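You operate a simulated robot arm through the tools that you are given. There is no shell and no other tool.

Carry out the task below with a simulated two-armed robot. There is one attempt and no reset: what you move stays moved.

## Task
Take the white rowlock and leave it on the top of the small table by the grey tubes. Put the black ring patch from the top of the grey parts bench on the top of the valve bench. Take the blue square patch and put it on the top of the small table by the grey tubes. Put one of the big glue pots from the top of the patch press bench on the bare end of the trestle table. Put the white ring nut on the top of the low bench. Take the orange block and put it on the top of the valve bench. Take the wooden sanding block on the top of the low bench and put it away on the top of the repair bench. Open the black lid of the square blue bin. Do these in any order. Set down upright: big glue pot.

It is judged by the outcome, as a careful person would: the job done as asked, and still so three seconds after it is handed in. It fails if anything else is knocked over, pushed out of place, dropped, spilled or broken. A push-on lid holds only when it is set on centred and level and pressed home; a screw cap is set on level and turned clockwise until tight.

## Robot
Two 7-joint arms with three-finger grippers on one trunk, on a base that drives. Base frame: it is fixed to the floor where the robot stands at the start and does not move with it; the origin is under the middle of the robot, x ahead of it, y to its left, z up. Units: mm, rad, N and s.
The left shoulder is at the start at [70, 146, 1013], the right one opposite. With the tool pointing down near the work surface each hand reaches from about 280 to 680 mm from the robot's upright axis, wherever it stands, measured 20 degrees to its own side. Places, roughly: bare end of the trestle table [-700, 4100, 600]; big glue pot [-500, 750, 750]; black lid of the square blue bin [-7900, 3900, 1000]; black ring patch (9x9x3 cm) [700, 2400, 800]; blue square patch (10x10x3 cm) [1300, 1800, 800]; orange block (5x5x5 cm) [-500, -1100, 600]; top of the low bench [-900, -1200, 600]; top of the repair bench [-8500, 6000, 800]; top of the small table by the grey tubes [-2800, 3500, 800]; top of the valve bench [1100, 1500, 800]; white ring nut (6x6x2 cm) [-1200, 600, 800]; white rowlock (4x7x11 cm) [-700, 3900, 700]; wooden sanding block (6x10x4 cm) [-400, -1200, 600]. Payload 2.2 kg a hand.
Tool frame (each hand has its own): the origin (TCP) lies between the finger pads and is the grasp point; the fingertips stand 28 mm ahead of it; z points along the fingers, y is the line along which they close. Largest opening 102 mm; the body of the gripper starts 71 mm behind the TCP.
Orientation is that of the tool frame in the base frame, as a unit quaternion [x, y, z, w]. With the fingers straight down and closing along the base's y, the tool's x points along the base's -x, its y along +y and its z along -z.

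## Interface
- The arms move only by the tool nudge_tool. It takes "left_deltas", "right_deltas" or both (then of equal length, played together; a hand with none holds still); each is a list of rows, each a list of 3 entries, a list of its own where there are three numbers: the shift along the tool's x, y, z in mm, then the turn, a rotation vector about the tool's x, y, z in rad, then the gripper command, from -1 (shut) to 1 (fully open), values between in proportion. In form: [[[dx, dy, dz], [wx, wy, wz], hand], ...]. A call has 1 to 20 rows; each row is the pose to reach, as a shift and turn from the pose commanded when the call began, along the tool's axes at that moment. A row lasts 0.2 s, in which the tool goes at most 50 mm and 0.15 rad; a call with a longer step from one row to the next is refused whole, and so is a gripper value outside its range. Where a pose cannot be reached the arm comes as near as it can. A force on the tool above 40 N (or 10 N above the force at the start of the call, whichever is more), or a blocked arm, ends the call early, and 0.2 s more pass. The fingers move at their own pace and stop on an object; they squeeze with about 29 N. The grip force told is the motor's: it shows also when the fingers shut on nothing. Time passes only in rows, and 0.2 s behind the last, so rows that repeat a pose let the fingers close. It gives the time, the measured TCP pose, the force on the tool (base axes), the opening and the grip force at its end, in the units of the frame above (readings bear some noise), with the torque about the TCP (base axes, N m) and any sound that the robot's microphone picked up.
- Cameras (640 x 400 px; columns grow to the right, rows downward): "scene" is now at [137.2, -8.1, 1237.8]; the picture's right is [-0.08, -1.00, 0.00], its down [-0.61, 0.05, -0.79] and it looks along [0.79, -0.06, -0.61] (base axes); focal length 294 px, centre (320, 200). "left" rides on the left gripper at [72, 38, -86] in its tool frame; the picture's right is [-0.46, 0.89, 0.00], its down [-0.60, -0.32, -0.73] and it looks along [-0.65, -0.34, 0.68] (tool axes); focal length 256 px, centre (320, 200). "right" rides on the right gripper at [69, 44, -86] in its tool frame; the picture's right is [-0.53, 0.85, 0.00], its down [-0.58, -0.36, -0.73] and it looks along [-0.62, -0.39, 0.68] (tool axes); focal length 256 px, centre (320, 200). There is no depth. A picture from a camera that has moved, and an enlarged one, comes with that camera's place and axes in the base frame and with its lens.
- camera(camera): a new picture of that camera. No time passes.
- move_column(by): slides the trunk up (or, below 0, down) by that many mm; the arms and the scene camera ride with it, the base frame stays. It gives what a move gives, with no picture.
- steer(legs): drives the robot by 1 to 6 legs, each [ahead, left, turn to the left] in mm, mm and rad, along the robot's own axes; the way and the turn of a leg run together, so that a leg with both is an arc; at most 1500 mm and 3.142 rad a leg. The arms and the cameras ride along, it lands a little off, and it stops where it bumps. It gives what a move gives.
- aim_head(pan, tilt): turns the head with the scene camera to pan (to the left, within 1.501 rad either way) and tilt (down, from -0.506 to 1.204), counted from straight ahead of the robot. It gives what a move gives.
- enlarge(camera, box): a new picture of the part [left, top, right, bottom] of that camera's present view, enlarged. No time passes.
- hand_in(): hands the job in; it is judged then, once.

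Nothing tells you exact positions but the pictures and the camera data. Unless the task says otherwise, let go and move clear before handing in.

The tools are called after "Request:" by a JSON object that holds its "fn" and its "kwargs". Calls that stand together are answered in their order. nudge_tool: Moves the arms, as the interface text tells. Its arguments: {"type":"object","properties":{"left_deltas":{"type":"array"},"right_deltas":{"type":"array"}},"required":[]} The other tools are called the same way: move_column (by) slides the trunk up or down; steer (legs) drives the base; aim_head (pan, tilt) turns the head that bears the scene camera; camera (camera) takes a picture; enlarge (camera, box) takes an enlarged picture of a part of a camera's view; hand_in () hands the job in.

At the start:

```text
time_s: 0.0
left_eef_pos: [510.7, 265.4, 944.8]
left_orientation: [0.0, 1.0, 0.0, 0.0]
left_ft_force: [0.6, -0.1, -0.2]
left_torque: [-0.01, 0.01, -0.02]
left_opening: 102.1
left_finger_force: 0.0
right_eef_pos: [487.2, -210.8, 874.8]
right_orientation: [0.0, 1.0, 0.0, 0.0]
right_ft_force: [-0.1, -0.8, 0.3]
right_torque: [0.01, -0.01, 0.0]
right_opening: 102.0
right_finger_force: 0.1
trunk travel left (down, up): [-550.0, 390.0]
robot x, y, heading: [0.3, 2.8, 0.001]
head pan, tilt: [-0.079, 0.654]
```

scene: 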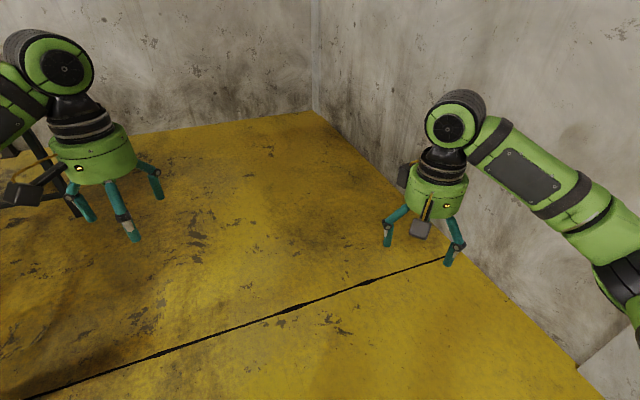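
right: 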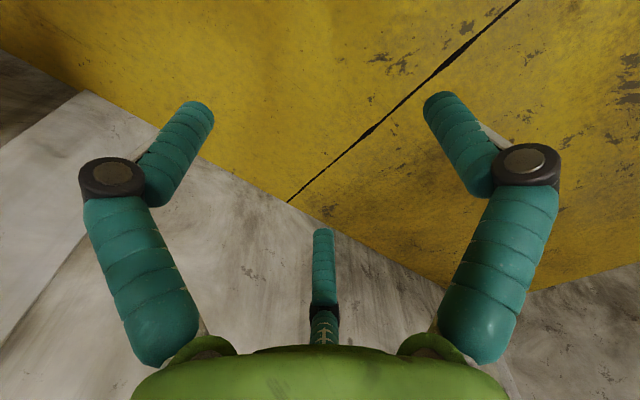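
left: 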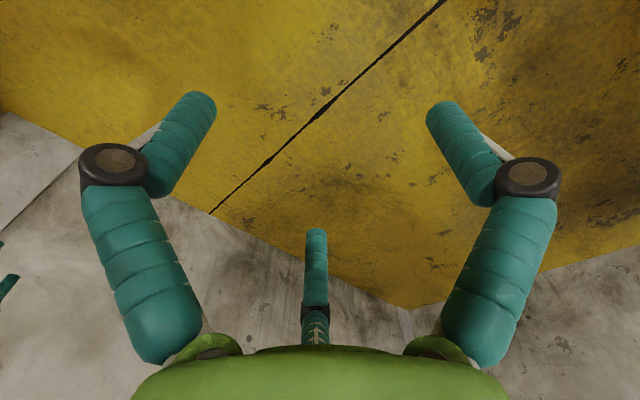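

I see a floor corner with yellow paint and both grippers open; no work objects in view yet. I will look around with the head to find the benches first.

Request:
{"fn": "aim_head", "kwargs": {"pan": 1.0, "tilt": 0.3}}

Request:
{"fn": "camera", "kwargs": {"camera": "scene"}}

Request:
{"fn": "aim_head", "kwargs": {"pan": -1.3, "tilt": 0.3}}

Request:
{"fn": "camera", "kwargs": {"camera": "scene"}}

```text
time_s: 1.3
left_eef_pos: [511.5, 264.4, 944.2]
left_orientation: [0.0, 1.0, -0.001, 0.0]
left_ft_force: [-0.2, 0.4, -0.2]
left_torque: [-0.04, 0.01, 0.0]
left_opening: 101.8
left_finger_force: 0.1
right_eef_pos: [486.7, -210.2, 875.7]
right_orientation: [-0.001, 1.0, 0.0, 0.0]
right_ft_force: [-1.0, -0.7, 0.7]
right_torque: [-0.05, 0.0, 0.05]
right_opening: 102.1
right_finger_force: 0.0
trunk travel left (down, up): [-550.0, 390.0]
robot x, y, heading: [0.2, 1.2, 0.001]
head pan, tilt: [1.0, 0.3]
```

```text
taken
camera scene: at [101.3, 77.2, 1269.9], right [0.84, -0.54, 0.0], down [-0.16, -0.25, -0.96], along [0.52, 0.8, -0.3], focal length 294 px, centre (320, 200)
```

scene: 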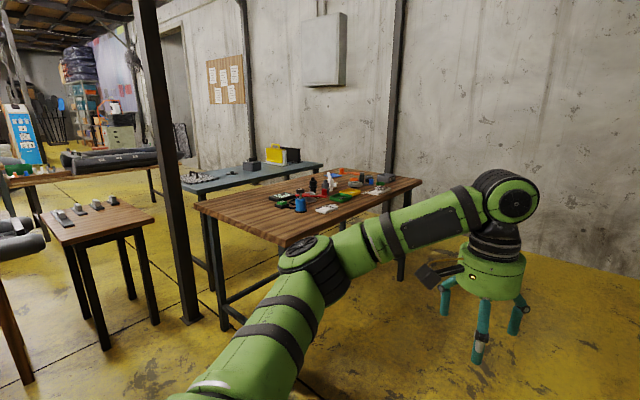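

```text
time_s: 3.5
left_eef_pos: [511.2, 264.9, 944.8]
left_orientation: [0.0, 1.0, -0.001, 0.0]
left_ft_force: [-0.5, 0.1, -0.8]
left_torque: [0.02, 0.01, -0.03]
left_opening: 101.8
left_finger_force: 0.0
right_eef_pos: [487.6, -210.1, 874.4]
right_orientation: [-0.001, 1.0, -0.001, 0.0]
right_ft_force: [0.6, 0.3, 0.7]
right_torque: [-0.01, -0.03, 0.0]
right_opening: 102.0
right_finger_force: 0.0
trunk travel left (down, up): [-550.0, 390.0]
robot x, y, heading: [-2.0, -0.6, 0.0]
head pan, tilt: [-1.3, 0.3]
```

```text
taken
camera scene: at [75.8, -91.3, 1270.0], right [-0.96, -0.27, 0.0], down [-0.08, 0.28, -0.96], along [0.26, -0.92, -0.3], focal length 294 px, centre (320, 200)
```

scene: 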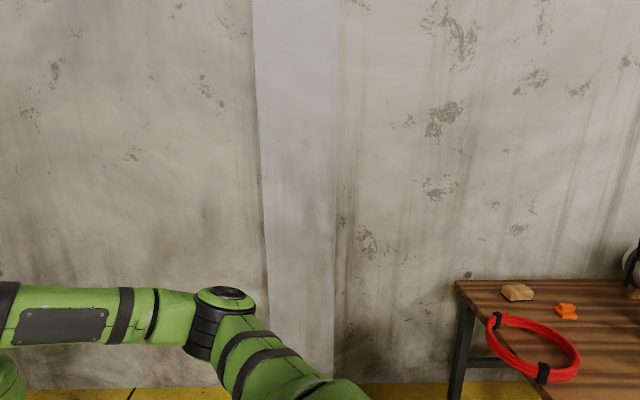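

The low bench with the sanding block, orange block and a red hose is behind on my right, and the valve bench and others are on the left. I will look further left, and then turn the robot to see behind.

Request:
{"fn": "aim_head", "kwargs": {"pan": 1.5, "tilt": 0.3}}

Request:
{"fn": "camera", "kwargs": {"camera": "scene"}}

Request:
{"fn": "aim_head", "kwargs": {"pan": -1.5, "tilt": 0.3}}

Request:
{"fn": "camera", "kwargs": {"camera": "scene"}}

```text
time_s: 5.9
left_eef_pos: [511.3, 264.4, 945.2]
left_orientation: [0.0, 1.0, 0.0, 0.0]
left_ft_force: [-0.3, 0.0, -0.6]
left_torque: [-0.02, -0.02, -0.01]
left_opening: 102.2
left_finger_force: 0.1
right_eef_pos: [487.8, -210.8, 875.4]
right_orientation: [0.0, 1.0, -0.001, 0.0]
right_ft_force: [0.4, -0.5, 0.1]
right_torque: [0.0, -0.02, 0.01]
right_opening: 102.0
right_finger_force: 0.0
trunk travel left (down, up): [-550.0, 390.0]
robot x, y, heading: [-1.1, 0.8, 0.0]
head pan, tilt: [1.499, 0.3]
```

```text
taken
camera scene: at [57.5, 91.8, 1270.0], right [1.0, -0.07, 0.0], down [-0.02, -0.29, -0.96], along [0.07, 0.95, -0.3], focal length 294 px, centre (320, 200)
```

scene: 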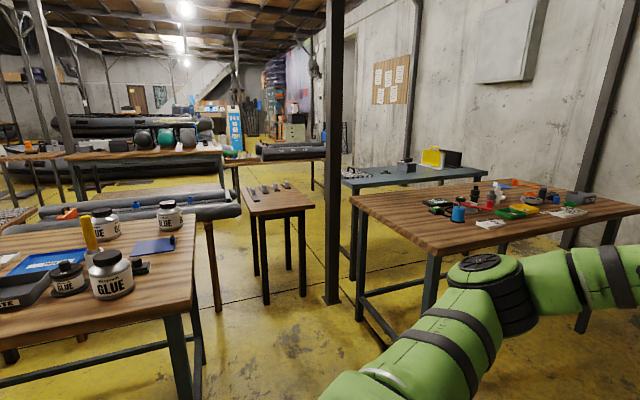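

```text
time_s: 8.5
left_eef_pos: [512.3, 265.4, 945.5]
left_orientation: [0.0, 1.0, 0.0, 0.001]
left_ft_force: [0.2, 0.4, -0.7]
left_torque: [-0.01, -0.05, 0.0]
left_opening: 102.1
left_finger_force: 0.1
right_eef_pos: [487.1, -209.7, 875.0]
right_orientation: [0.0, 1.0, -0.001, 0.0]
right_ft_force: [0.2, 0.6, -0.2]
right_torque: [-0.03, 0.0, -0.03]
right_opening: 102.0
right_finger_force: 0.1
trunk travel left (down, up): [-550.0, 390.0]
robot x, y, heading: [-1.5, 1.3, -0.002]
head pan, tilt: [-1.499, 0.3]
```

```text
taken
camera scene: at [57.5, -94.4, 1270.0], right [-1.0, -0.07, 0.0], down [-0.02, 0.29, -0.96], along [0.07, -0.95, -0.3], focal length 294 px, centre (320, 200)
```

scene: 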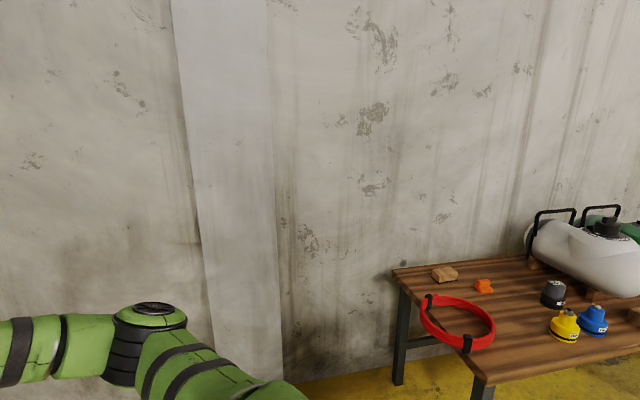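

The valve bench is ahead-left near (700,1700), a post stands near (270,1810), and the patch press bench is near (-600,1000). I will turn left a quarter turn to look at the rear half of the room.

Request:
{"fn": "steer", "kwargs": {"legs": [[0, 0, 1.57]]}}

Request:
{"fn": "aim_head", "kwargs": {"pan": 0.0, "tilt": 0.3}}

Request:
{"fn": "camera", "kwargs": {"camera": "scene"}}

Request:
{"fn": "aim_head", "kwargs": {"pan": 0.8, "tilt": 0.3}}

Request:
{"fn": "camera", "kwargs": {"camera": "scene"}}

Request:
{"fn": "aim_head", "kwargs": {"pan": 1.5, "tilt": 0.3}}

Request:
{"fn": "camera", "kwargs": {"camera": "scene"}}

```text
time_s: 12.7
left_eef_pos: [-261.9, 512.4, 944.3]
left_orientation: [-0.705, 0.709, 0.0, 0.001]
left_ft_force: [-0.2, -0.1, -0.8]
left_torque: [0.02, 0.03, 0.0]
left_opening: 102.1
left_finger_force: 0.1
right_eef_pos: [212.3, 486.7, 874.9]
right_orientation: [-0.706, 0.708, -0.001, 0.002]
right_ft_force: [0.0, 0.1, 0.4]
right_torque: [-0.02, -0.01, -0.01]
right_opening: 102.2
right_finger_force: 0.2
trunk travel left (down, up): [-550.0, 390.0]
robot x, y, heading: [-4.1, -1.2, 1.569]
head pan, tilt: [-1.499, 0.3]
```

```text
time_s: 14.3
left_eef_pos: [-261.9, 513.0, 944.8]
left_orientation: [-0.705, 0.709, 0.0, 0.0]
left_ft_force: [-0.3, 0.0, -0.3]
left_torque: [0.02, -0.02, -0.03]
left_opening: 102.1
left_finger_force: 0.0
right_eef_pos: [212.2, 486.7, 874.1]
right_orientation: [-0.705, 0.709, 0.0, 0.0]
right_ft_force: [0.5, -0.2, -0.3]
right_torque: [0.01, -0.02, 0.0]
right_opening: 101.8
right_finger_force: 0.0
trunk travel left (down, up): [-550.0, 390.0]
robot x, y, heading: [-2.8, 0.7, 1.567]
head pan, tilt: [0.0, 0.3]
```

```text
taken
camera scene: at [1.6, 142.1, 1270.0], right [1.0, -0.01, 0.0], down [0.0, -0.3, -0.96], along [0.01, 0.96, -0.3], focal length 294 px, centre (320, 200)
```

scene: 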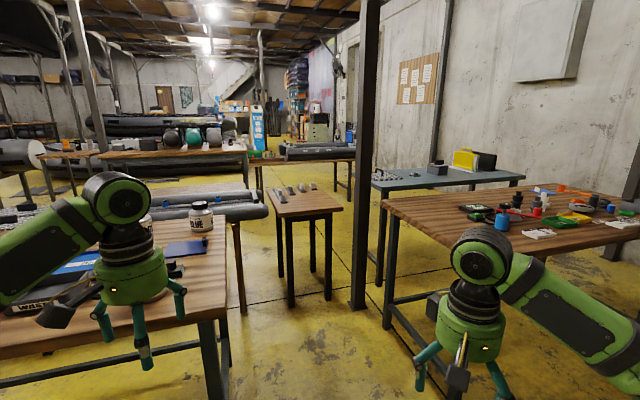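

```text
time_s: 15.5
left_eef_pos: [-262.1, 513.2, 944.3]
left_orientation: [-0.705, 0.709, 0.0, 0.0]
left_ft_force: [-0.9, -0.4, -0.4]
left_torque: [0.0, -0.04, -0.01]
left_opening: 102.0
left_finger_force: 0.0
right_eef_pos: [213.1, 487.3, 874.2]
right_orientation: [-0.706, 0.708, -0.001, 0.001]
right_ft_force: [0.1, -0.5, 0.3]
right_torque: [0.02, 0.01, -0.02]
right_opening: 102.0
right_finger_force: 0.1
trunk travel left (down, up): [-550.0, 390.0]
robot x, y, heading: [-0.8, 0.1, 1.567]
head pan, tilt: [0.799, 0.3]
```

```text
taken
camera scene: at [-65.5, 114.2, 1270.0], right [0.7, 0.71, 0.0], down [0.21, -0.21, -0.96], along [-0.68, 0.67, -0.3], focal length 294 px, centre (320, 200)
```

scene: 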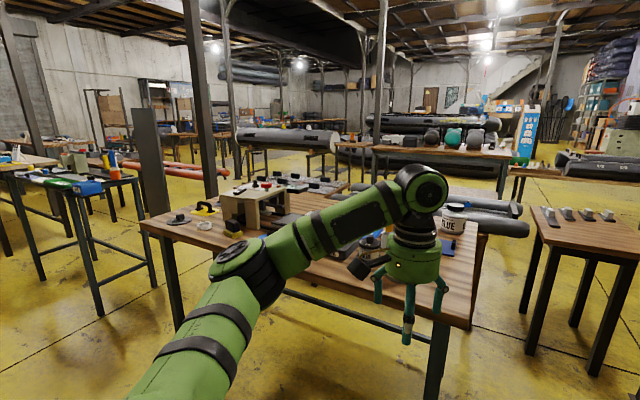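

```text
time_s: 16.5
left_eef_pos: [-261.7, 512.3, 945.2]
left_orientation: [-0.705, 0.709, -0.001, 0.0]
left_ft_force: [0.3, -0.9, -0.8]
left_torque: [-0.03, 0.01, -0.02]
left_opening: 102.0
left_finger_force: 0.1
right_eef_pos: [213.2, 486.6, 874.6]
right_orientation: [-0.705, 0.71, -0.001, 0.0]
right_ft_force: [-0.3, 0.1, -0.4]
right_torque: [0.0, -0.02, 0.02]
right_opening: 102.1
right_finger_force: 0.1
trunk travel left (down, up): [-550.0, 390.0]
robot x, y, heading: [-0.6, 4.1, 1.57]
head pan, tilt: [1.499, 0.3]
```

```text
taken
camera scene: at [-92.0, 55.9, 1270.0], right [0.08, 1.0, 0.0], down [0.29, -0.02, -0.96], along [-0.95, 0.07, -0.3], focal length 294 px, centre (320, 200)
```

scene: 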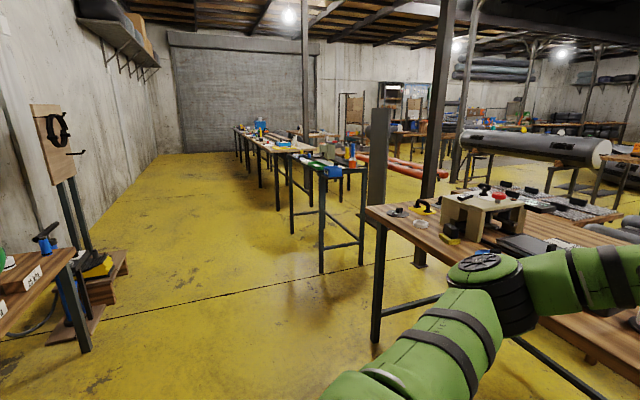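

The patch press bench is ahead-left with a small white ring near its left end, which should be the ring nut; a long open aisle runs toward -x. I will enlarge the view of that bench.

Request:
{"fn": "enlarge", "kwargs": {"camera": "scene", "box": [360, 180, 520, 280]}}

Request:
{"fn": "enlarge", "kwargs": {"camera": "scene", "box": [0, 80, 320, 280]}}

```text
4.00 times, centred on (440, 230) of scene
camera zoom: at [-92.0, 55.9, 1270.0], right [0.08, 1.0, 0.0], down [0.29, -0.02, -0.96], along [-0.95, 0.07, -0.3], focal length 1177 px, centre (-160, 80)
```

zoom: 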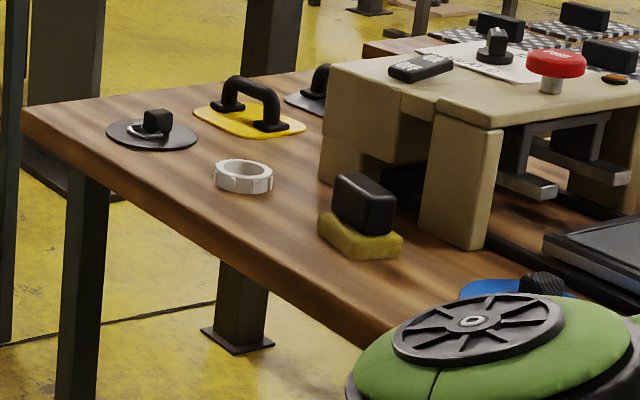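

```text
2.00 times, centred on (160, 180) of scene
camera zoom: at [-92.0, 55.9, 1270.0], right [0.08, 1.0, 0.0], down [0.29, -0.02, -0.96], along [-0.95, 0.07, -0.3], focal length 588 px, centre (640, 240)
```

zoom: 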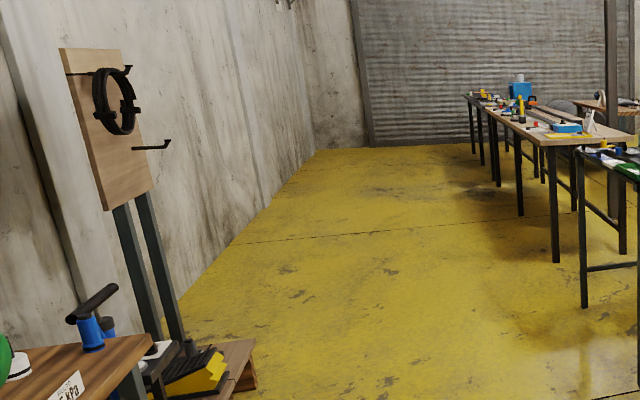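

The ring nut sits near the left end of the patch press bench, around (-1240, 590), with the bench turned about 17° from the axes. I will raise the trunk for clearance and drive sideways in front of it.

Request:
{"fn": "move_column", "kwargs": {"by": 150}}

Request:
{"fn": "steer", "kwargs": {"legs": [[0, 1050, 0], [0, 0, 0.29]]}}

Request:
{"fn": "aim_head", "kwargs": {"pan": 0.0, "tilt": 0.9}}

Request:
{"fn": "camera", "kwargs": {"camera": "scene"}}

Request:
{"fn": "camera", "kwargs": {"camera": "right"}}

Request:
{"fn": "camera", "kwargs": {"camera": "left"}}

```text
time_s: 18.3
left_eef_pos: [-263.3, 512.5, 1094.7]
left_orientation: [-0.705, 0.709, 0.0, 0.0]
left_ft_force: [0.1, -0.7, 0.2]
left_torque: [-0.01, 0.02, -0.01]
left_opening: 102.0
left_finger_force: 0.0
right_eef_pos: [212.8, 487.6, 1023.9]
right_orientation: [-0.706, 0.709, -0.001, 0.0]
right_ft_force: [0.1, -0.1, 0.4]
right_torque: [0.01, -0.03, 0.02]
right_opening: 102.1
right_finger_force: 0.1
trunk travel left (down, up): [-700.0, 240.0]
robot x, y, heading: [-2.1, 2.2, 1.567]
head pan, tilt: [1.499, 0.3]
```

```text
time_s: 24.6
left_eef_pos: [-1455.5, 408.6, 1095.2]
left_orientation: [0.805, -0.593, 0.0, 0.0]
left_ft_force: [0.8, 0.0, -0.2]
left_torque: [-0.02, 0.02, 0.01]
left_opening: 102.1
left_finger_force: 0.1
right_eef_pos: [-994.6, 524.7, 1024.5]
right_orientation: [0.805, -0.594, -0.001, -0.001]
right_ft_force: [-0.2, -0.3, -0.3]
right_torque: [0.0, -0.02, 0.02]
right_opening: 101.8
right_finger_force: 0.1
trunk travel left (down, up): [-700.0, 240.0]
robot x, y, heading: [-1051.1, -2.7, 1.869]
head pan, tilt: [1.499, 0.3]
```

```text
time_s: 26.2
left_eef_pos: [-1456.2, 408.0, 1095.1]
left_orientation: [0.805, -0.594, 0.001, -0.001]
left_ft_force: [0.7, 0.7, -0.5]
left_torque: [0.0, 0.02, -0.02]
left_opening: 102.1
left_finger_force: 0.1
right_eef_pos: [-995.3, 524.4, 1025.6]
right_orientation: [0.805, -0.593, 0.0, 0.0]
right_ft_force: [-0.5, 0.0, -0.3]
right_torque: [0.0, -0.03, 0.0]
right_opening: 102.1
right_finger_force: 0.1
trunk travel left (down, up): [-700.0, 240.0]
robot x, y, heading: [-1047.6, 1.8, 1.872]
head pan, tilt: [0.0, 0.901]
```

```text
taken
camera scene: at [-1088.3, 115.7, 1367.7], right [0.95, 0.3, 0.0], down [0.23, -0.75, -0.62], along [-0.18, 0.59, -0.78], focal length 294 px, centre (320, 200)
```

scene: 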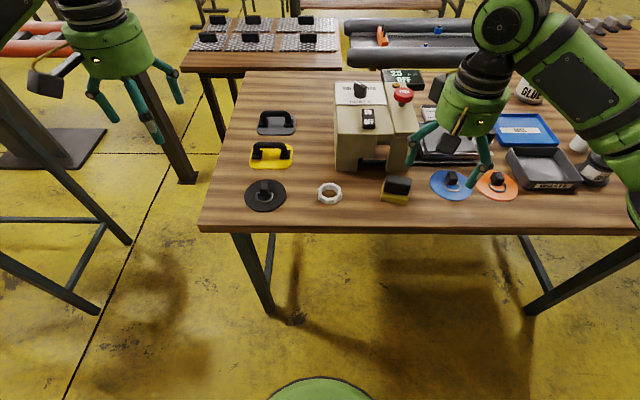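

```text
taken
camera right: at [-1017.3, 445.7, 1111.6], right [-0.97, 0.26, 0.0], down [0.18, 0.66, 0.73], along [0.19, 0.71, -0.68], focal length 256 px, centre (320, 200)
```

right: 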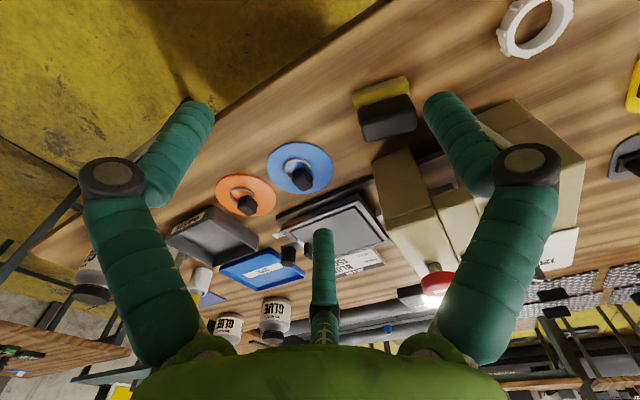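

```text
taken
camera left: at [-1471.3, 325.8, 1180.0], right [-0.98, 0.18, 0.0], down [0.12, 0.67, 0.73], along [0.13, 0.72, -0.68], focal length 256 px, centre (320, 200)
```

left: 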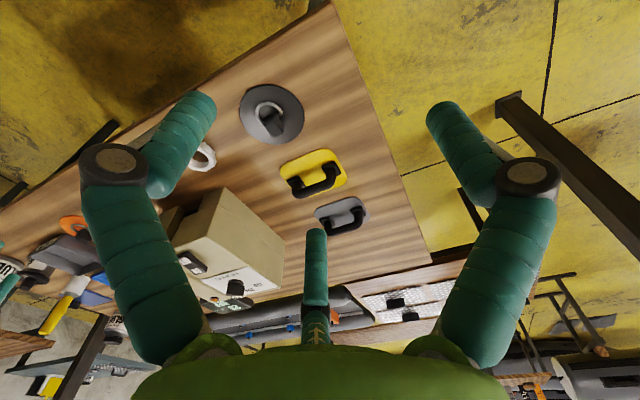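

The scene view shows the bench square-on, with the ring nut near (-1205, 570) at about z 810 and the two suction pads beside it. I will close the right hand in the air once to see how the fingers really move.

Request:
{"fn": "nudge_tool", "kwargs": {"right_deltas": [[[0, 0, 0], [0, 0, 0], -1], [[0, 0, 0], [0, 0, 0], -1], [[0, 0, 0], [0, 0, 0], -1]]}}

Request:
{"fn": "camera", "kwargs": {"camera": "right"}}

```text
time_s: 27.1
left_eef_pos: [-1456.6, 408.3, 1094.9]
left_orientation: [0.805, -0.594, 0.0, 0.0]
left_ft_force: [0.5, -0.4, -0.4]
left_torque: [0.02, 0.01, 0.01]
left_opening: 102.1
left_finger_force: 0.0
right_eef_pos: [-995.8, 525.0, 1025.0]
right_orientation: [0.805, -0.594, 0.001, -0.001]
right_ft_force: [0.1, 0.1, -1.2]
right_torque: [0.02, -0.02, 0.0]
right_opening: 2.0
right_finger_force: 29.2
trunk travel left (down, up): [-700.0, 240.0]
robot x, y, heading: [-1051.3, -1.5, 1.869]
head pan, tilt: [0.0, 0.901]
```

```text
taken
camera right: at [-1017.3, 445.7, 1111.6], right [-0.97, 0.26, 0.0], down [0.18, 0.66, 0.73], along [0.19, 0.71, -0.68], focal length 256 px, centre (320, 200)
```

right: 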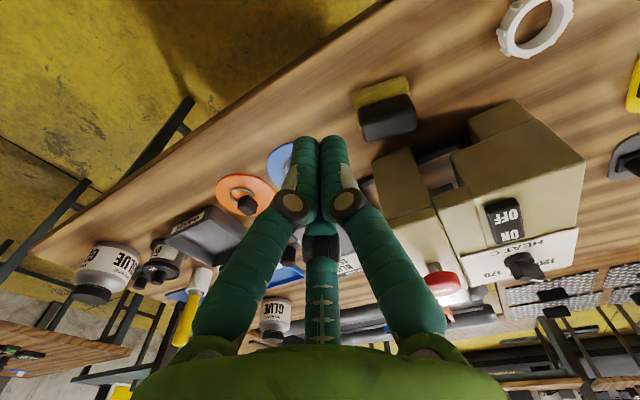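

The fingers close centrally with a 2 mm reading when empty, so the grip works as described. The nut is about 590 mm ahead of me; I will drive forward and left a little so it sits in the right hand's easy reach.

Request:
{"fn": "nudge_tool", "kwargs": {"right_deltas": [[[0, 0, 0], [0, 0, 0], 1], [[0, 0, 0], [0, 0, 0], 1], [[0, 0, 0], [0, 0, 0], 1]]}}

Request:
{"fn": "steer", "kwargs": {"legs": [[100, 130, 0]]}}

Request:
{"fn": "camera", "kwargs": {"camera": "right"}}

Request:
{"fn": "camera", "kwargs": {"camera": "scene"}}

```text
time_s: 27.9
left_eef_pos: [-1455.8, 407.1, 1094.5]
left_orientation: [0.804, -0.594, 0.0, 0.0]
left_ft_force: [0.8, 0.5, 0.0]
left_torque: [0.01, -0.01, 0.02]
left_opening: 101.8
left_finger_force: 0.1
right_eef_pos: [-994.4, 525.1, 1025.7]
right_orientation: [0.805, -0.594, 0.001, 0.0]
right_ft_force: [0.3, -0.2, -0.8]
right_torque: [0.02, 0.01, -0.01]
right_opening: 101.9
right_finger_force: 0.0
trunk travel left (down, up): [-700.0, 240.0]
robot x, y, heading: [-1054.1, -4.6, 1.872]
head pan, tilt: [0.0, 0.901]
```

```text
time_s: 29.3
left_eef_pos: [-1605.4, 463.8, 1096.1]
left_orientation: [0.804, -0.594, -0.002, 0.0]
left_ft_force: [1.3, -0.7, 0.4]
left_torque: [0.0, -0.03, -0.01]
left_opening: 102.2
left_finger_force: 0.0
right_eef_pos: [-1144.8, 581.1, 1024.7]
right_orientation: [0.805, -0.593, 0.0, 0.0]
right_ft_force: [0.1, -0.8, 0.4]
right_torque: [0.0, -0.01, 0.02]
right_opening: 101.9
right_finger_force: 0.1
trunk travel left (down, up): [-700.0, 240.0]
robot x, y, heading: [-1200.5, 53.4, 1.87]
head pan, tilt: [0.0, 0.901]
```

```text
taken
camera right: at [-1167.4, 502.1, 1111.8], right [-0.97, 0.26, 0.0], down [0.18, 0.66, 0.73], along [0.19, 0.71, -0.68], focal length 256 px, centre (320, 200)
```

right: 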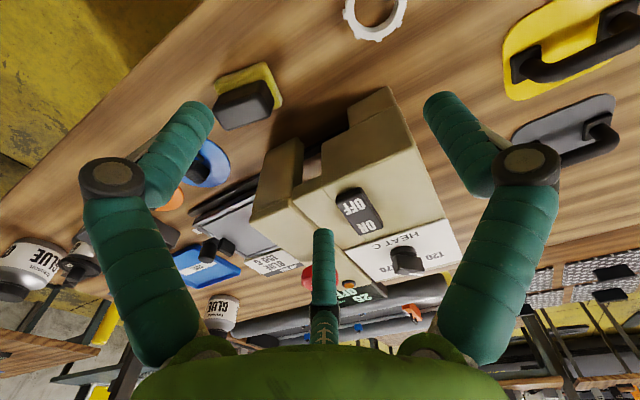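

```text
taken
camera scene: at [-1238.4, 171.9, 1367.9], right [0.96, 0.3, 0.0], down [0.23, -0.75, -0.62], along [-0.18, 0.59, -0.78], focal length 294 px, centre (320, 200)
```

scene: 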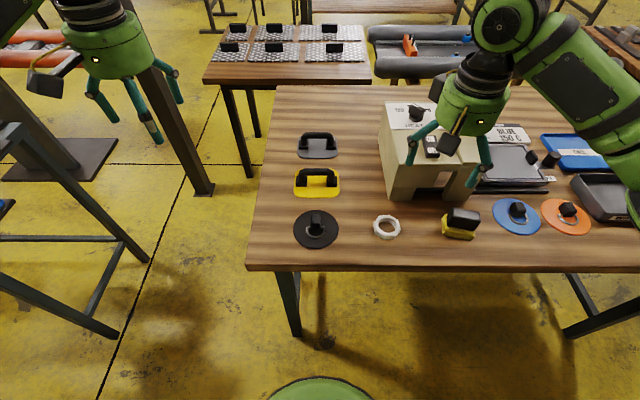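

Two views agree on the nut at about (-1202, 569, 808). I will bring the right hand over it at a safe height and check with the wrist camera.

Request:
{"fn": "nudge_tool", "kwargs": {"right_deltas": [[[-2, 29, 0], [0, 0, 0], 1], [[-5, 58, 0], [0, 0, 0], 1], [[-5, 58, 40], [0, 0, 0], 1], [[-5, 58, 80], [0, 0, 0], 1], [[-5, 58, 80], [0, 0, 0], 1]]}}

Request:
{"fn": "camera", "kwargs": {"camera": "right"}}

Request:
{"fn": "camera", "kwargs": {"camera": "scene"}}

```text
time_s: 30.5
left_eef_pos: [-1608.0, 464.6, 1094.4]
left_orientation: [0.804, -0.594, 0.0, 0.0]
left_ft_force: [0.0, 0.1, 0.0]
left_torque: [0.0, -0.01, -0.02]
left_opening: 101.8
left_finger_force: 0.1
right_eef_pos: [-1205.2, 570.2, 945.4]
right_orientation: [0.805, -0.594, 0.001, 0.0]
right_ft_force: [-0.7, -0.4, 0.2]
right_torque: [-0.01, 0.01, -0.03]
right_opening: 102.2
right_finger_force: 0.1
trunk travel left (down, up): [-700.0, 240.0]
robot x, y, heading: [-1202.8, 55.5, 1.875]
head pan, tilt: [0.0, 0.901]
```

```text
taken
camera right: at [-1226.0, 490.1, 1031.4], right [-0.97, 0.26, 0.0], down [0.18, 0.66, 0.73], along [0.19, 0.71, -0.68], focal length 256 px, centre (320, 200)
```

right: 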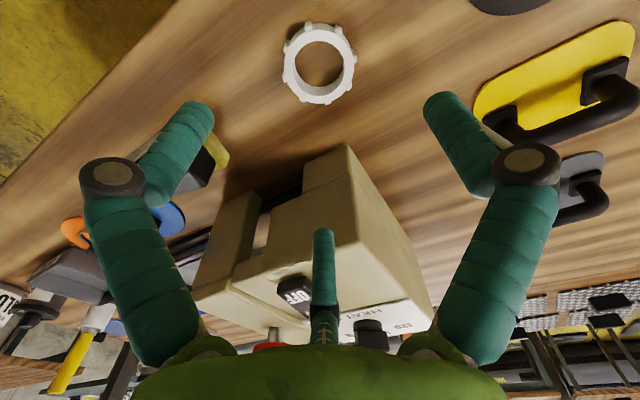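

```text
taken
camera scene: at [-1240.9, 172.2, 1367.7], right [0.96, 0.3, 0.0], down [0.23, -0.75, -0.62], along [-0.18, 0.59, -0.78], focal length 294 px, centre (320, 200)
```

scene: 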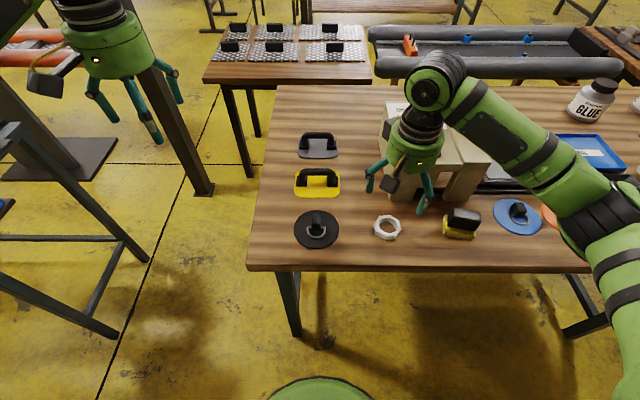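

The wrist camera and scene view put the nut's centre at about (-1207, 564, 808), so the bench top is near z 798. I will descend around it and close.

Request:
{"fn": "nudge_tool", "kwargs": {"right_deltas": [[[5, 3, 30], [0, 0, 0], 1], [[5, 3, 60], [0, 0, 0], 1], [[5, 3, 90], [0, 0, 0], 1], [[5, 3, 105], [0, 0, 0], 1], [[5, 3, 113], [0, 0, 0], 1], [[5, 3, 113], [0, 0, 0], 1]]}}

Request:
{"fn": "camera", "kwargs": {"camera": "right"}}

Request:
{"fn": "camera", "kwargs": {"camera": "scene"}}

```text
time_s: 31.9
left_eef_pos: [-1607.9, 464.9, 1094.5]
left_orientation: [0.804, -0.594, 0.0, 0.0]
left_ft_force: [-0.1, 0.2, 0.8]
left_torque: [-0.02, 0.01, -0.01]
left_opening: 102.3
left_finger_force: 0.0
right_eef_pos: [-1204.2, 563.3, 831.4]
right_orientation: [0.805, -0.594, 0.0, 0.0]
right_ft_force: [0.6, -0.1, -0.4]
right_torque: [-0.01, 0.02, 0.0]
right_opening: 101.7
right_finger_force: 0.0
trunk travel left (down, up): [-700.0, 240.0]
robot x, y, heading: [-1207.0, 57.9, 1.871]
head pan, tilt: [0.0, 0.901]
```

```text
taken
camera right: at [-1227.1, 484.3, 917.9], right [-0.97, 0.26, 0.0], down [0.18, 0.66, 0.73], along [0.19, 0.71, -0.68], focal length 256 px, centre (320, 200)
```

right: 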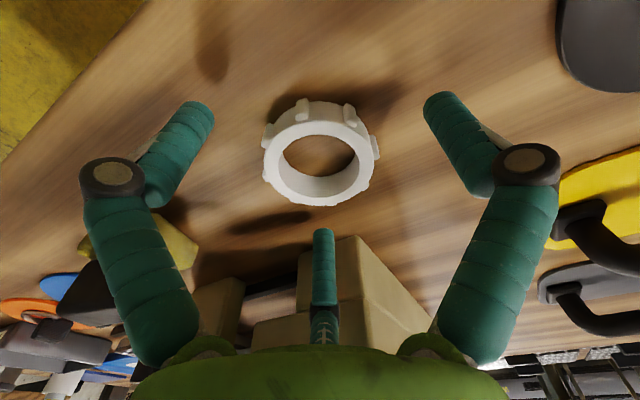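

```text
taken
camera scene: at [-1240.3, 172.6, 1367.7], right [0.96, 0.3, 0.0], down [0.23, -0.75, -0.62], along [-0.18, 0.59, -0.78], focal length 294 px, centre (320, 200)
```

scene: 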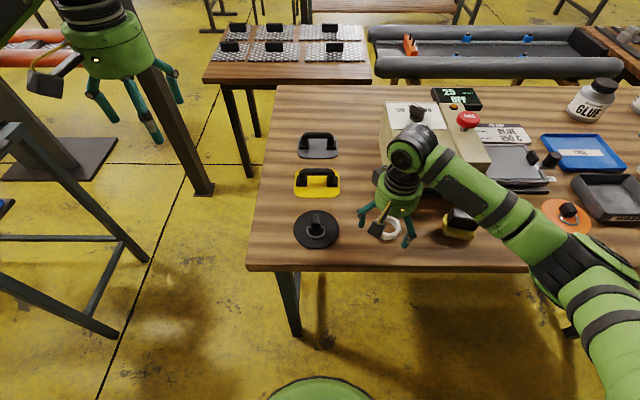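

The nut is centred between the fingertips. I will close on it.

Request:
{"fn": "nudge_tool", "kwargs": {"right_deltas": [[[0, 0, 0], [0, 0, 0], -1], [[0, 0, 0], [0, 0, 0], -1], [[0, 0, 0], [0, 0, 0], -1], [[0, 0, 0], [0, 0, 0], -1]]}}

Request:
{"fn": "camera", "kwargs": {"camera": "right"}}

```text
time_s: 32.9
left_eef_pos: [-1607.7, 464.8, 1094.6]
left_orientation: [0.804, -0.594, 0.0, 0.0]
left_ft_force: [0.2, -0.2, -0.3]
left_torque: [0.0, -0.02, 0.02]
left_opening: 102.0
left_finger_force: 0.1
right_eef_pos: [-1204.7, 563.9, 831.2]
right_orientation: [0.804, -0.594, 0.001, -0.001]
right_ft_force: [-0.9, 0.6, 2.2]
right_torque: [0.04, -0.02, -0.01]
right_opening: 50.5
right_finger_force: 29.3
trunk travel left (down, up): [-700.0, 240.0]
robot x, y, heading: [-1205.4, 52.9, 1.875]
head pan, tilt: [0.0, 0.901]
```

```text
taken
camera right: at [-1227.3, 484.1, 918.3], right [-0.97, 0.26, 0.0], down [0.18, 0.66, 0.73], along [0.19, 0.71, -0.68], focal length 256 px, centre (320, 200)
```

right: 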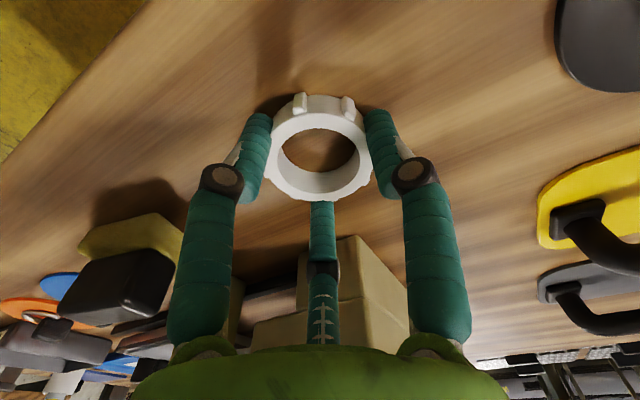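

The grip holds at 50.5 mm with force 29, matching the nut. I will lift straight up and check it comes along.

Request:
{"fn": "nudge_tool", "kwargs": {"right_deltas": [[[0, 0, -20], [0, 0, 0], -1], [[0, 0, -60], [0, 0, 0], -1], [[0, 0, -110], [0, 0, 0], -1], [[0, 0, -150], [0, 0, 0], -1], [[0, 0, -190], [0, 0, 0], -1]]}}

Request:
{"fn": "camera", "kwargs": {"camera": "right"}}

```text
time_s: 34.1
left_eef_pos: [-1608.1, 464.6, 1095.5]
left_orientation: [0.805, -0.593, 0.0, 0.0]
left_ft_force: [0.6, -0.1, 0.7]
left_torque: [0.03, 0.01, -0.01]
left_opening: 101.8
left_finger_force: 0.0
right_eef_pos: [-1206.0, 563.2, 1023.0]
right_orientation: [0.805, -0.594, -0.001, -0.001]
right_ft_force: [0.7, -0.7, 0.4]
right_torque: [-0.03, 0.0, -0.01]
right_opening: 50.6
right_finger_force: 28.8
trunk travel left (down, up): [-700.0, 240.0]
robot x, y, heading: [-1202.9, 52.3, 1.876]
head pan, tilt: [0.0, 0.901]
```

```text
taken
camera right: at [-1227.5, 483.8, 1109.9], right [-0.97, 0.26, 0.0], down [0.18, 0.66, 0.73], along [0.19, 0.71, -0.68], focal length 256 px, centre (320, 200)
```

right: 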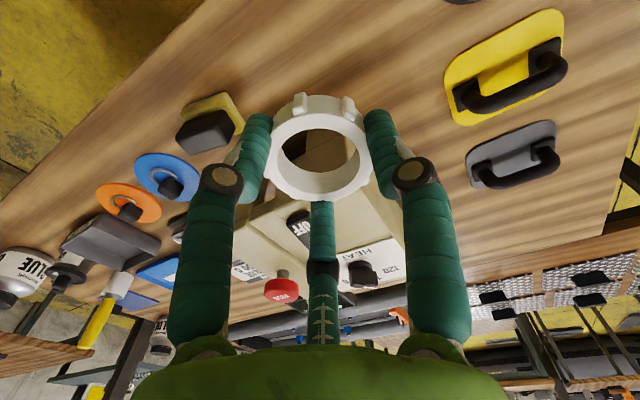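

The nut is held and lifted clear. Next I back away from the bench, turn around and look at the low bench behind.

Request:
{"fn": "steer", "kwargs": {"legs": [[-250, 0, 0], [0, 0, -3.14]]}}

Request:
{"fn": "aim_head", "kwargs": {"pan": 0.2, "tilt": 0.6}}

Request:
{"fn": "camera", "kwargs": {"camera": "scene"}}

```text
time_s: 43.2
left_eef_pos: [-725.5, -594.3, 1095.1]
left_orientation: [0.593, 0.805, 0.001, 0.0]
left_ft_force: [-0.3, -0.7, -0.4]
left_torque: [-0.04, 0.0, 0.0]
left_opening: 101.7
left_finger_force: 0.0
right_eef_pos: [-1129.4, -695.2, 1023.0]
right_orientation: [0.593, 0.805, -0.001, -0.001]
right_ft_force: [0.1, -0.4, -0.5]
right_torque: [-0.01, -0.01, 0.04]
right_opening: 50.6
right_finger_force: 29.1
trunk travel left (down, up): [-700.0, 240.0]
robot x, y, heading: [-1131.5, -184.5, -1.27]
head pan, tilt: [0.0, 0.901]
```

```text
time_s: 44.0
left_eef_pos: [-727.0, -594.9, 1095.1]
left_orientation: [0.594, 0.805, 0.0, 0.0]
left_ft_force: [-0.2, -0.6, 0.4]
left_torque: [0.0, 0.0, -0.04]
left_opening: 102.2
left_finger_force: 0.1
right_eef_pos: [-1129.6, -694.7, 1022.7]
right_orientation: [0.594, 0.805, -0.001, 0.0]
right_ft_force: [-0.1, 0.4, -0.1]
right_torque: [0.0, 0.0, 0.01]
right_opening: 50.6
right_finger_force: 29.3
trunk travel left (down, up): [-700.0, 240.0]
robot x, y, heading: [-1130.1, -186.2, -1.268]
head pan, tilt: [0.201, 0.6]
```

```text
taken
camera scene: at [-1072.5, -311.1, 1392.4], right [-0.88, -0.48, 0.0], down [-0.27, 0.5, -0.82], along [0.4, -0.72, -0.57], focal length 294 px, centre (320, 200)
```

scene: 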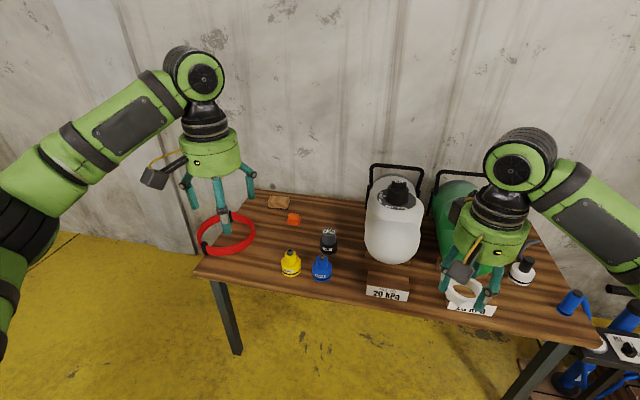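

The low bench shows the red hose at its left, the sanding block and orange block at the back left, caps in the middle, and tanks to the right. There is a free patch left of the yellow and black caps, about (-520,-985), so I will drive in front of it.

Request:
{"fn": "steer", "kwargs": {"legs": [[0, 470, 0], [380, 0, 0]]}}

Request:
{"fn": "aim_head", "kwargs": {"pan": 0.0, "tilt": 0.9}}

Request:
{"fn": "camera", "kwargs": {"camera": "scene"}}

Request:
{"fn": "camera", "kwargs": {"camera": "left"}}

Request:
{"fn": "camera", "kwargs": {"camera": "right"}}

```text
time_s: 48.9
left_eef_pos: [-162.9, -810.7, 1095.5]
left_orientation: [0.592, 0.806, -0.001, 0.001]
left_ft_force: [0.2, -0.5, 0.4]
left_torque: [-0.02, -0.01, 0.0]
left_opening: 102.1
left_finger_force: 0.2
right_eef_pos: [-564.6, -911.5, 1023.2]
right_orientation: [0.592, 0.806, -0.001, 0.0]
right_ft_force: [-0.1, -0.6, 0.3]
right_torque: [0.02, -0.02, 0.0]
right_opening: 50.8
right_finger_force: 29.0
trunk travel left (down, up): [-700.0, 240.0]
robot x, y, heading: [-568.6, -405.8, -1.267]
head pan, tilt: [0.201, 0.6]
```

```text
time_s: 49.6
left_eef_pos: [-161.5, -811.8, 1095.8]
left_orientation: [0.593, 0.805, 0.0, 0.0]
left_ft_force: [-0.6, -0.6, 0.0]
left_torque: [-0.04, 0.0, -0.01]
left_opening: 102.1
left_finger_force: 0.0
right_eef_pos: [-563.9, -913.1, 1022.5]
right_orientation: [0.593, 0.805, 0.0, 0.0]
right_ft_force: [0.1, 0.0, -0.3]
right_torque: [-0.02, -0.03, 0.0]
right_opening: 50.7
right_finger_force: 28.8
trunk travel left (down, up): [-700.0, 240.0]
robot x, y, heading: [-565.4, -403.4, -1.267]
head pan, tilt: [0.0, 0.901]
```

```text
taken
camera scene: at [-528.9, -523.6, 1367.7], right [-0.95, -0.3, 0.0], down [-0.23, 0.75, -0.62], along [0.19, -0.59, -0.78], focal length 294 px, centre (320, 200)
```

scene: 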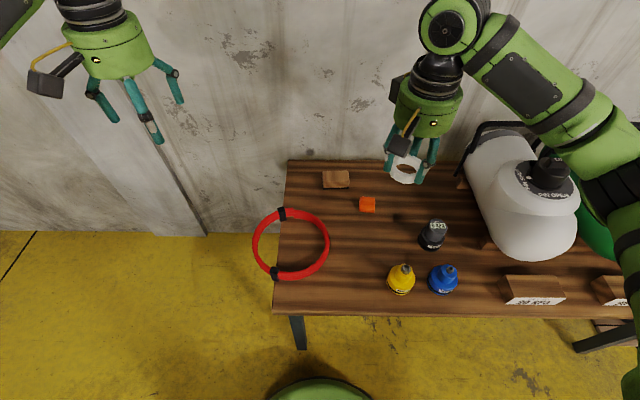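

```text
taken
camera left: at [-148.1, -732.9, 1180.2], right [0.98, -0.18, 0.0], down [-0.12, -0.67, 0.73], along [-0.13, -0.72, -0.68], focal length 256 px, centre (320, 200)
```

left: 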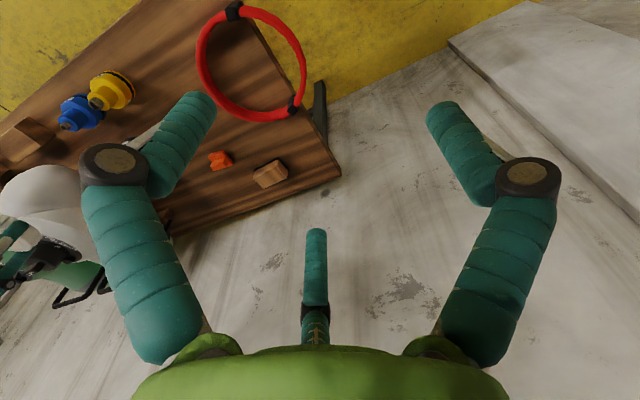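

```text
taken
camera right: at [-543.8, -834.3, 1109.3], right [0.97, -0.26, 0.0], down [-0.18, -0.66, 0.73], along [-0.19, -0.71, -0.68], focal length 256 px, centre (320, 200)
```

right: 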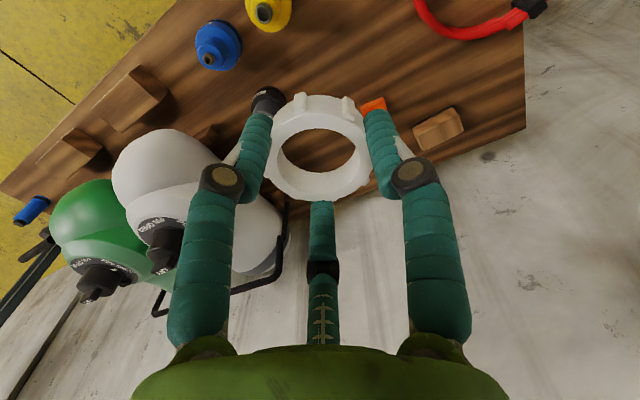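

The free spot for the nut, about (-522, -983), lies between the red hose and the caps. I will pull the left hand back, move the right hand above the spot, and lower the trunk.

Request:
{"fn": "nudge_tool", "kwargs": {"left_deltas": [[[45, 0, 0], [0, 0, 0], 1], [[90, 0, 0], [0, 0, 0], 1], [[135, 0, 0], [0, 0, 0], 1]], "right_deltas": [[[-40, 10, 0], [0, 0, 0], -1], [[-79, 19, 0], [0, 0, 0], -1], [[-79, 19, 0], [0, 0, 0], -1]]}}

Request:
{"fn": "move_column", "kwargs": {"by": -300}}

Request:
{"fn": "camera", "kwargs": {"camera": "right"}}

Request:
{"fn": "camera", "kwargs": {"camera": "scene"}}

```text
time_s: 50.5
left_eef_pos: [-204.4, -681.4, 1096.6]
left_orientation: [0.592, 0.806, -0.001, 0.001]
left_ft_force: [0.6, -0.4, 0.7]
left_torque: [-0.03, -0.04, 0.0]
left_opening: 102.0
left_finger_force: 0.1
right_eef_pos: [-522.6, -980.7, 1024.7]
right_orientation: [0.591, 0.806, -0.002, 0.001]
right_ft_force: [-0.2, 0.9, -0.3]
right_torque: [-0.02, -0.06, 0.01]
right_opening: 50.6
right_finger_force: 29.3
trunk travel left (down, up): [-700.0, 240.0]
robot x, y, heading: [-573.0, -401.1, -1.265]
head pan, tilt: [0.0, 0.901]
```

```text
time_s: 53.5
left_eef_pos: [-202.8, -682.2, 794.5]
left_orientation: [0.593, 0.805, 0.0, 0.0]
left_ft_force: [0.7, -0.5, -0.2]
left_torque: [0.02, -0.02, 0.0]
left_opening: 101.8
left_finger_force: 0.1
right_eef_pos: [-521.5, -981.3, 724.9]
right_orientation: [0.592, 0.806, 0.0, 0.0]
right_ft_force: [-0.6, 0.7, 0.7]
right_torque: [-0.01, -0.02, -0.01]
right_opening: 50.7
right_finger_force: 29.4
trunk travel left (down, up): [-400.0, 540.0]
robot x, y, heading: [-568.8, -403.3, -1.265]
head pan, tilt: [0.0, 0.901]
```

```text
taken
camera right: at [-501.4, -903.2, 810.6], right [0.97, -0.26, 0.0], down [-0.18, -0.66, 0.73], along [-0.19, -0.71, -0.68], focal length 256 px, centre (320, 200)
```

right: 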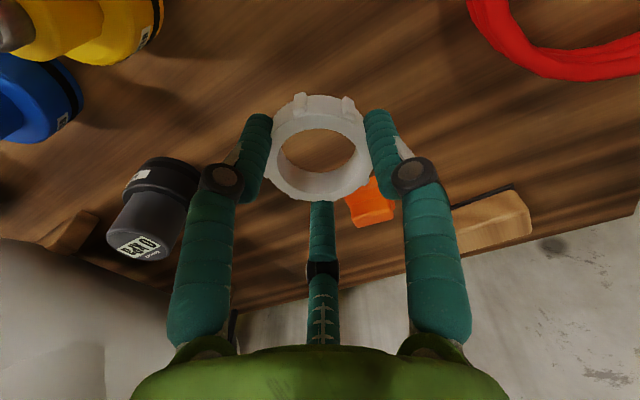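

```text
taken
camera scene: at [-529.1, -523.2, 1067.7], right [-0.95, -0.3, 0.0], down [-0.23, 0.75, -0.62], along [0.19, -0.59, -0.78], focal length 294 px, centre (320, 200)
```

scene: 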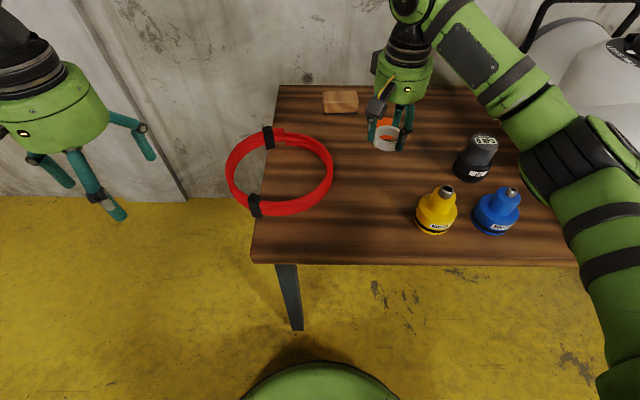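

The spot is clear below the nut. I will lower it to just above the bench top, then ease down.

Request:
{"fn": "nudge_tool", "kwargs": {"right_deltas": [[[0, 0, 30], [0, 0, 0], -1], [[0, 0, 60], [0, 0, 0], -1], [[0, 0, 80], [0, 0, 0], -1], [[0, 0, 88], [0, 0, 0], -1], [[0, 0, 91], [0, 0, 0], -1], [[0, 0, 91], [0, 0, 0], -1]]}}

Request:
{"fn": "camera", "kwargs": {"camera": "right"}}

```text
time_s: 54.9
left_eef_pos: [-202.0, -682.0, 795.0]
left_orientation: [0.593, 0.805, 0.0, 0.001]
left_ft_force: [0.2, -0.4, -1.0]
left_torque: [-0.03, 0.0, -0.01]
left_opening: 102.0
left_finger_force: 0.0
right_eef_pos: [-521.7, -981.0, 633.9]
right_orientation: [0.592, 0.806, 0.0, 0.0]
right_ft_force: [-1.0, 0.2, -0.5]
right_torque: [-0.01, 0.03, -0.01]
right_opening: 50.7
right_finger_force: 29.3
trunk travel left (down, up): [-400.0, 540.0]
robot x, y, heading: [-564.2, -401.8, -1.268]
head pan, tilt: [0.0, 0.901]
```

```text
taken
camera right: at [-501.6, -903.0, 719.7], right [0.97, -0.26, 0.0], down [-0.18, -0.66, 0.73], along [-0.19, -0.71, -0.68], focal length 256 px, centre (320, 200)
```

right: 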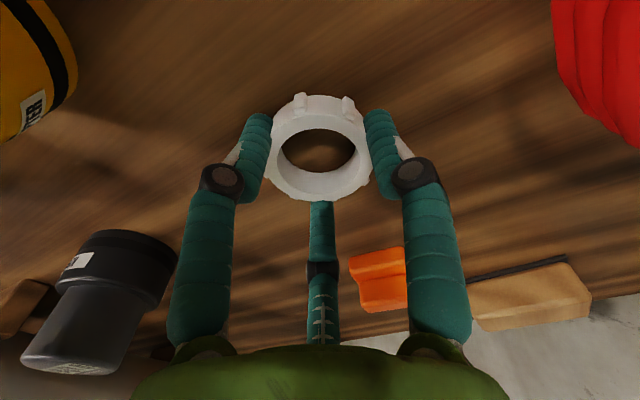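

No contact yet at TCP z 634. I will go down in small steps and watch the force.

Request:
{"fn": "nudge_tool", "kwargs": {"right_deltas": [[[0, 0, 3], [0, 0, 0], -1], [[0, 0, 5], [0, 0, 0], -1], [[0, 0, 5], [0, 0, 0], -1]]}}

```text
time_s: 55.6
left_eef_pos: [-202.5, -680.9, 795.5]
left_orientation: [0.593, 0.805, -0.001, 0.002]
left_ft_force: [0.4, -0.3, 0.3]
left_torque: [-0.02, -0.01, 0.01]
left_opening: 102.1
left_finger_force: 0.0
right_eef_pos: [-521.3, -981.4, 631.5]
right_orientation: [0.593, 0.805, -0.002, 0.003]
right_ft_force: [-2.7, -2.1, 17.7]
right_torque: [0.21, 0.05, 0.04]
right_opening: 50.6
right_finger_force: 29.0
trunk travel left (down, up): [-400.0, 540.0]
robot x, y, heading: [-565.4, -403.8, -1.266]
head pan, tilt: [0.0, 0.901]
```

Contact is felt at about TCP z 631.5 (18 N), so the nut sits on the bench. I will release it and rise.

Request:
{"fn": "nudge_tool", "kwargs": {"right_deltas": [[[0, 0, -2], [0, 0, 0], -1], [[0, 0, -2], [0, 0, 0], -0.3], [[0, 0, -2], [0, 0, 0], 0.4], [[0, 0, -2], [0, 0, 0], 1], [[0, 0, -2], [0, 0, 0], 1], [[0, 0, -40], [0, 0, 0], 1], [[0, 0, -80], [0, 0, 0], 1], [[0, 0, -110], [0, 0, 0], 1]]}}

Request:
{"fn": "camera", "kwargs": {"camera": "right"}}

Request:
{"fn": "camera", "kwargs": {"camera": "scene"}}

```text
time_s: 57.5
left_eef_pos: [-202.7, -682.2, 794.8]
left_orientation: [0.593, 0.805, 0.0, 0.001]
left_ft_force: [0.4, 0.4, -0.1]
left_torque: [-0.03, -0.02, -0.01]
left_opening: 101.9
left_finger_force: 0.1
right_eef_pos: [-522.2, -981.1, 738.9]
right_orientation: [0.592, 0.806, -0.001, 0.0]
right_ft_force: [-0.3, -0.8, 0.3]
right_torque: [0.03, 0.02, -0.01]
right_opening: 101.9
right_finger_force: 0.0
trunk travel left (down, up): [-400.0, 540.0]
robot x, y, heading: [-568.2, -402.5, -1.27]
head pan, tilt: [0.0, 0.901]
```

```text
taken
camera right: at [-501.5, -902.9, 825.3], right [0.97, -0.26, 0.0], down [-0.17, -0.66, 0.73], along [-0.19, -0.71, -0.68], focal length 256 px, centre (320, 200)
```

right: 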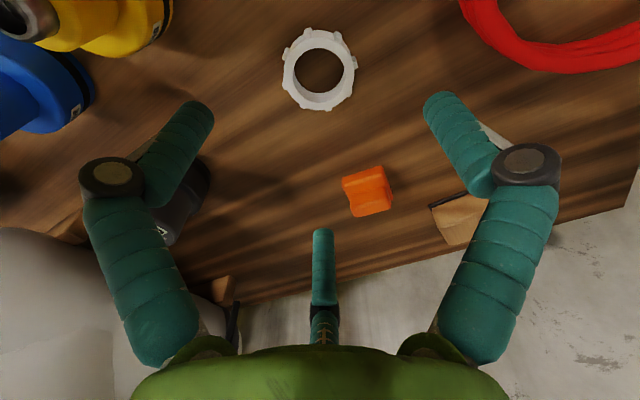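

```text
taken
camera scene: at [-529.0, -522.8, 1067.7], right [-0.95, -0.3, 0.0], down [-0.23, 0.75, -0.62], along [0.19, -0.59, -0.78], focal length 294 px, centre (320, 200)
```

scene: 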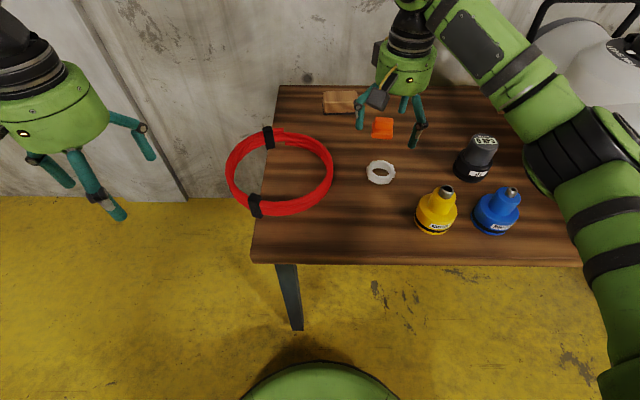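

The nut now lies flat on the low bench. Next is the orange block just behind it; I will zoom in to see its shape and angle.

Request:
{"fn": "enlarge", "kwargs": {"camera": "right", "box": [280, 130, 440, 230]}}

Request:
{"fn": "enlarge", "kwargs": {"camera": "scene", "box": [280, 60, 480, 185]}}

```text
4.00 times, centred on (360, 180) of right
camera zoom: at [-501.5, -902.9, 825.3], right [0.97, -0.26, 0.0], down [-0.17, -0.66, 0.73], along [-0.19, -0.71, -0.68], focal length 1024 px, centre (160, 280)
```

zoom: 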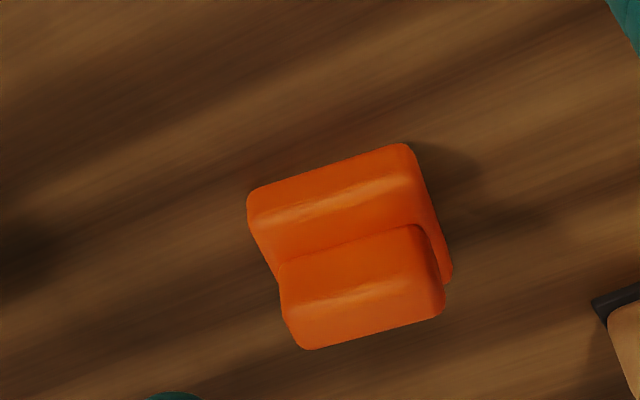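

```text
3.20 times, centred on (380, 122) of scene
camera zoom: at [-529.0, -522.8, 1067.7], right [-0.95, -0.3, 0.0], down [-0.23, 0.75, -0.62], along [0.19, -0.59, -0.78], focal length 941 px, centre (128, 448)
```

zoom: 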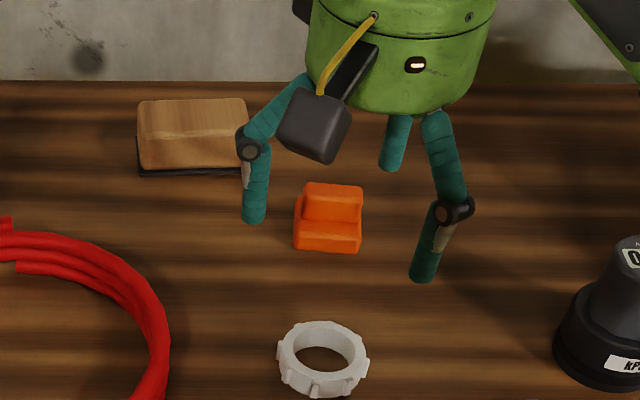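

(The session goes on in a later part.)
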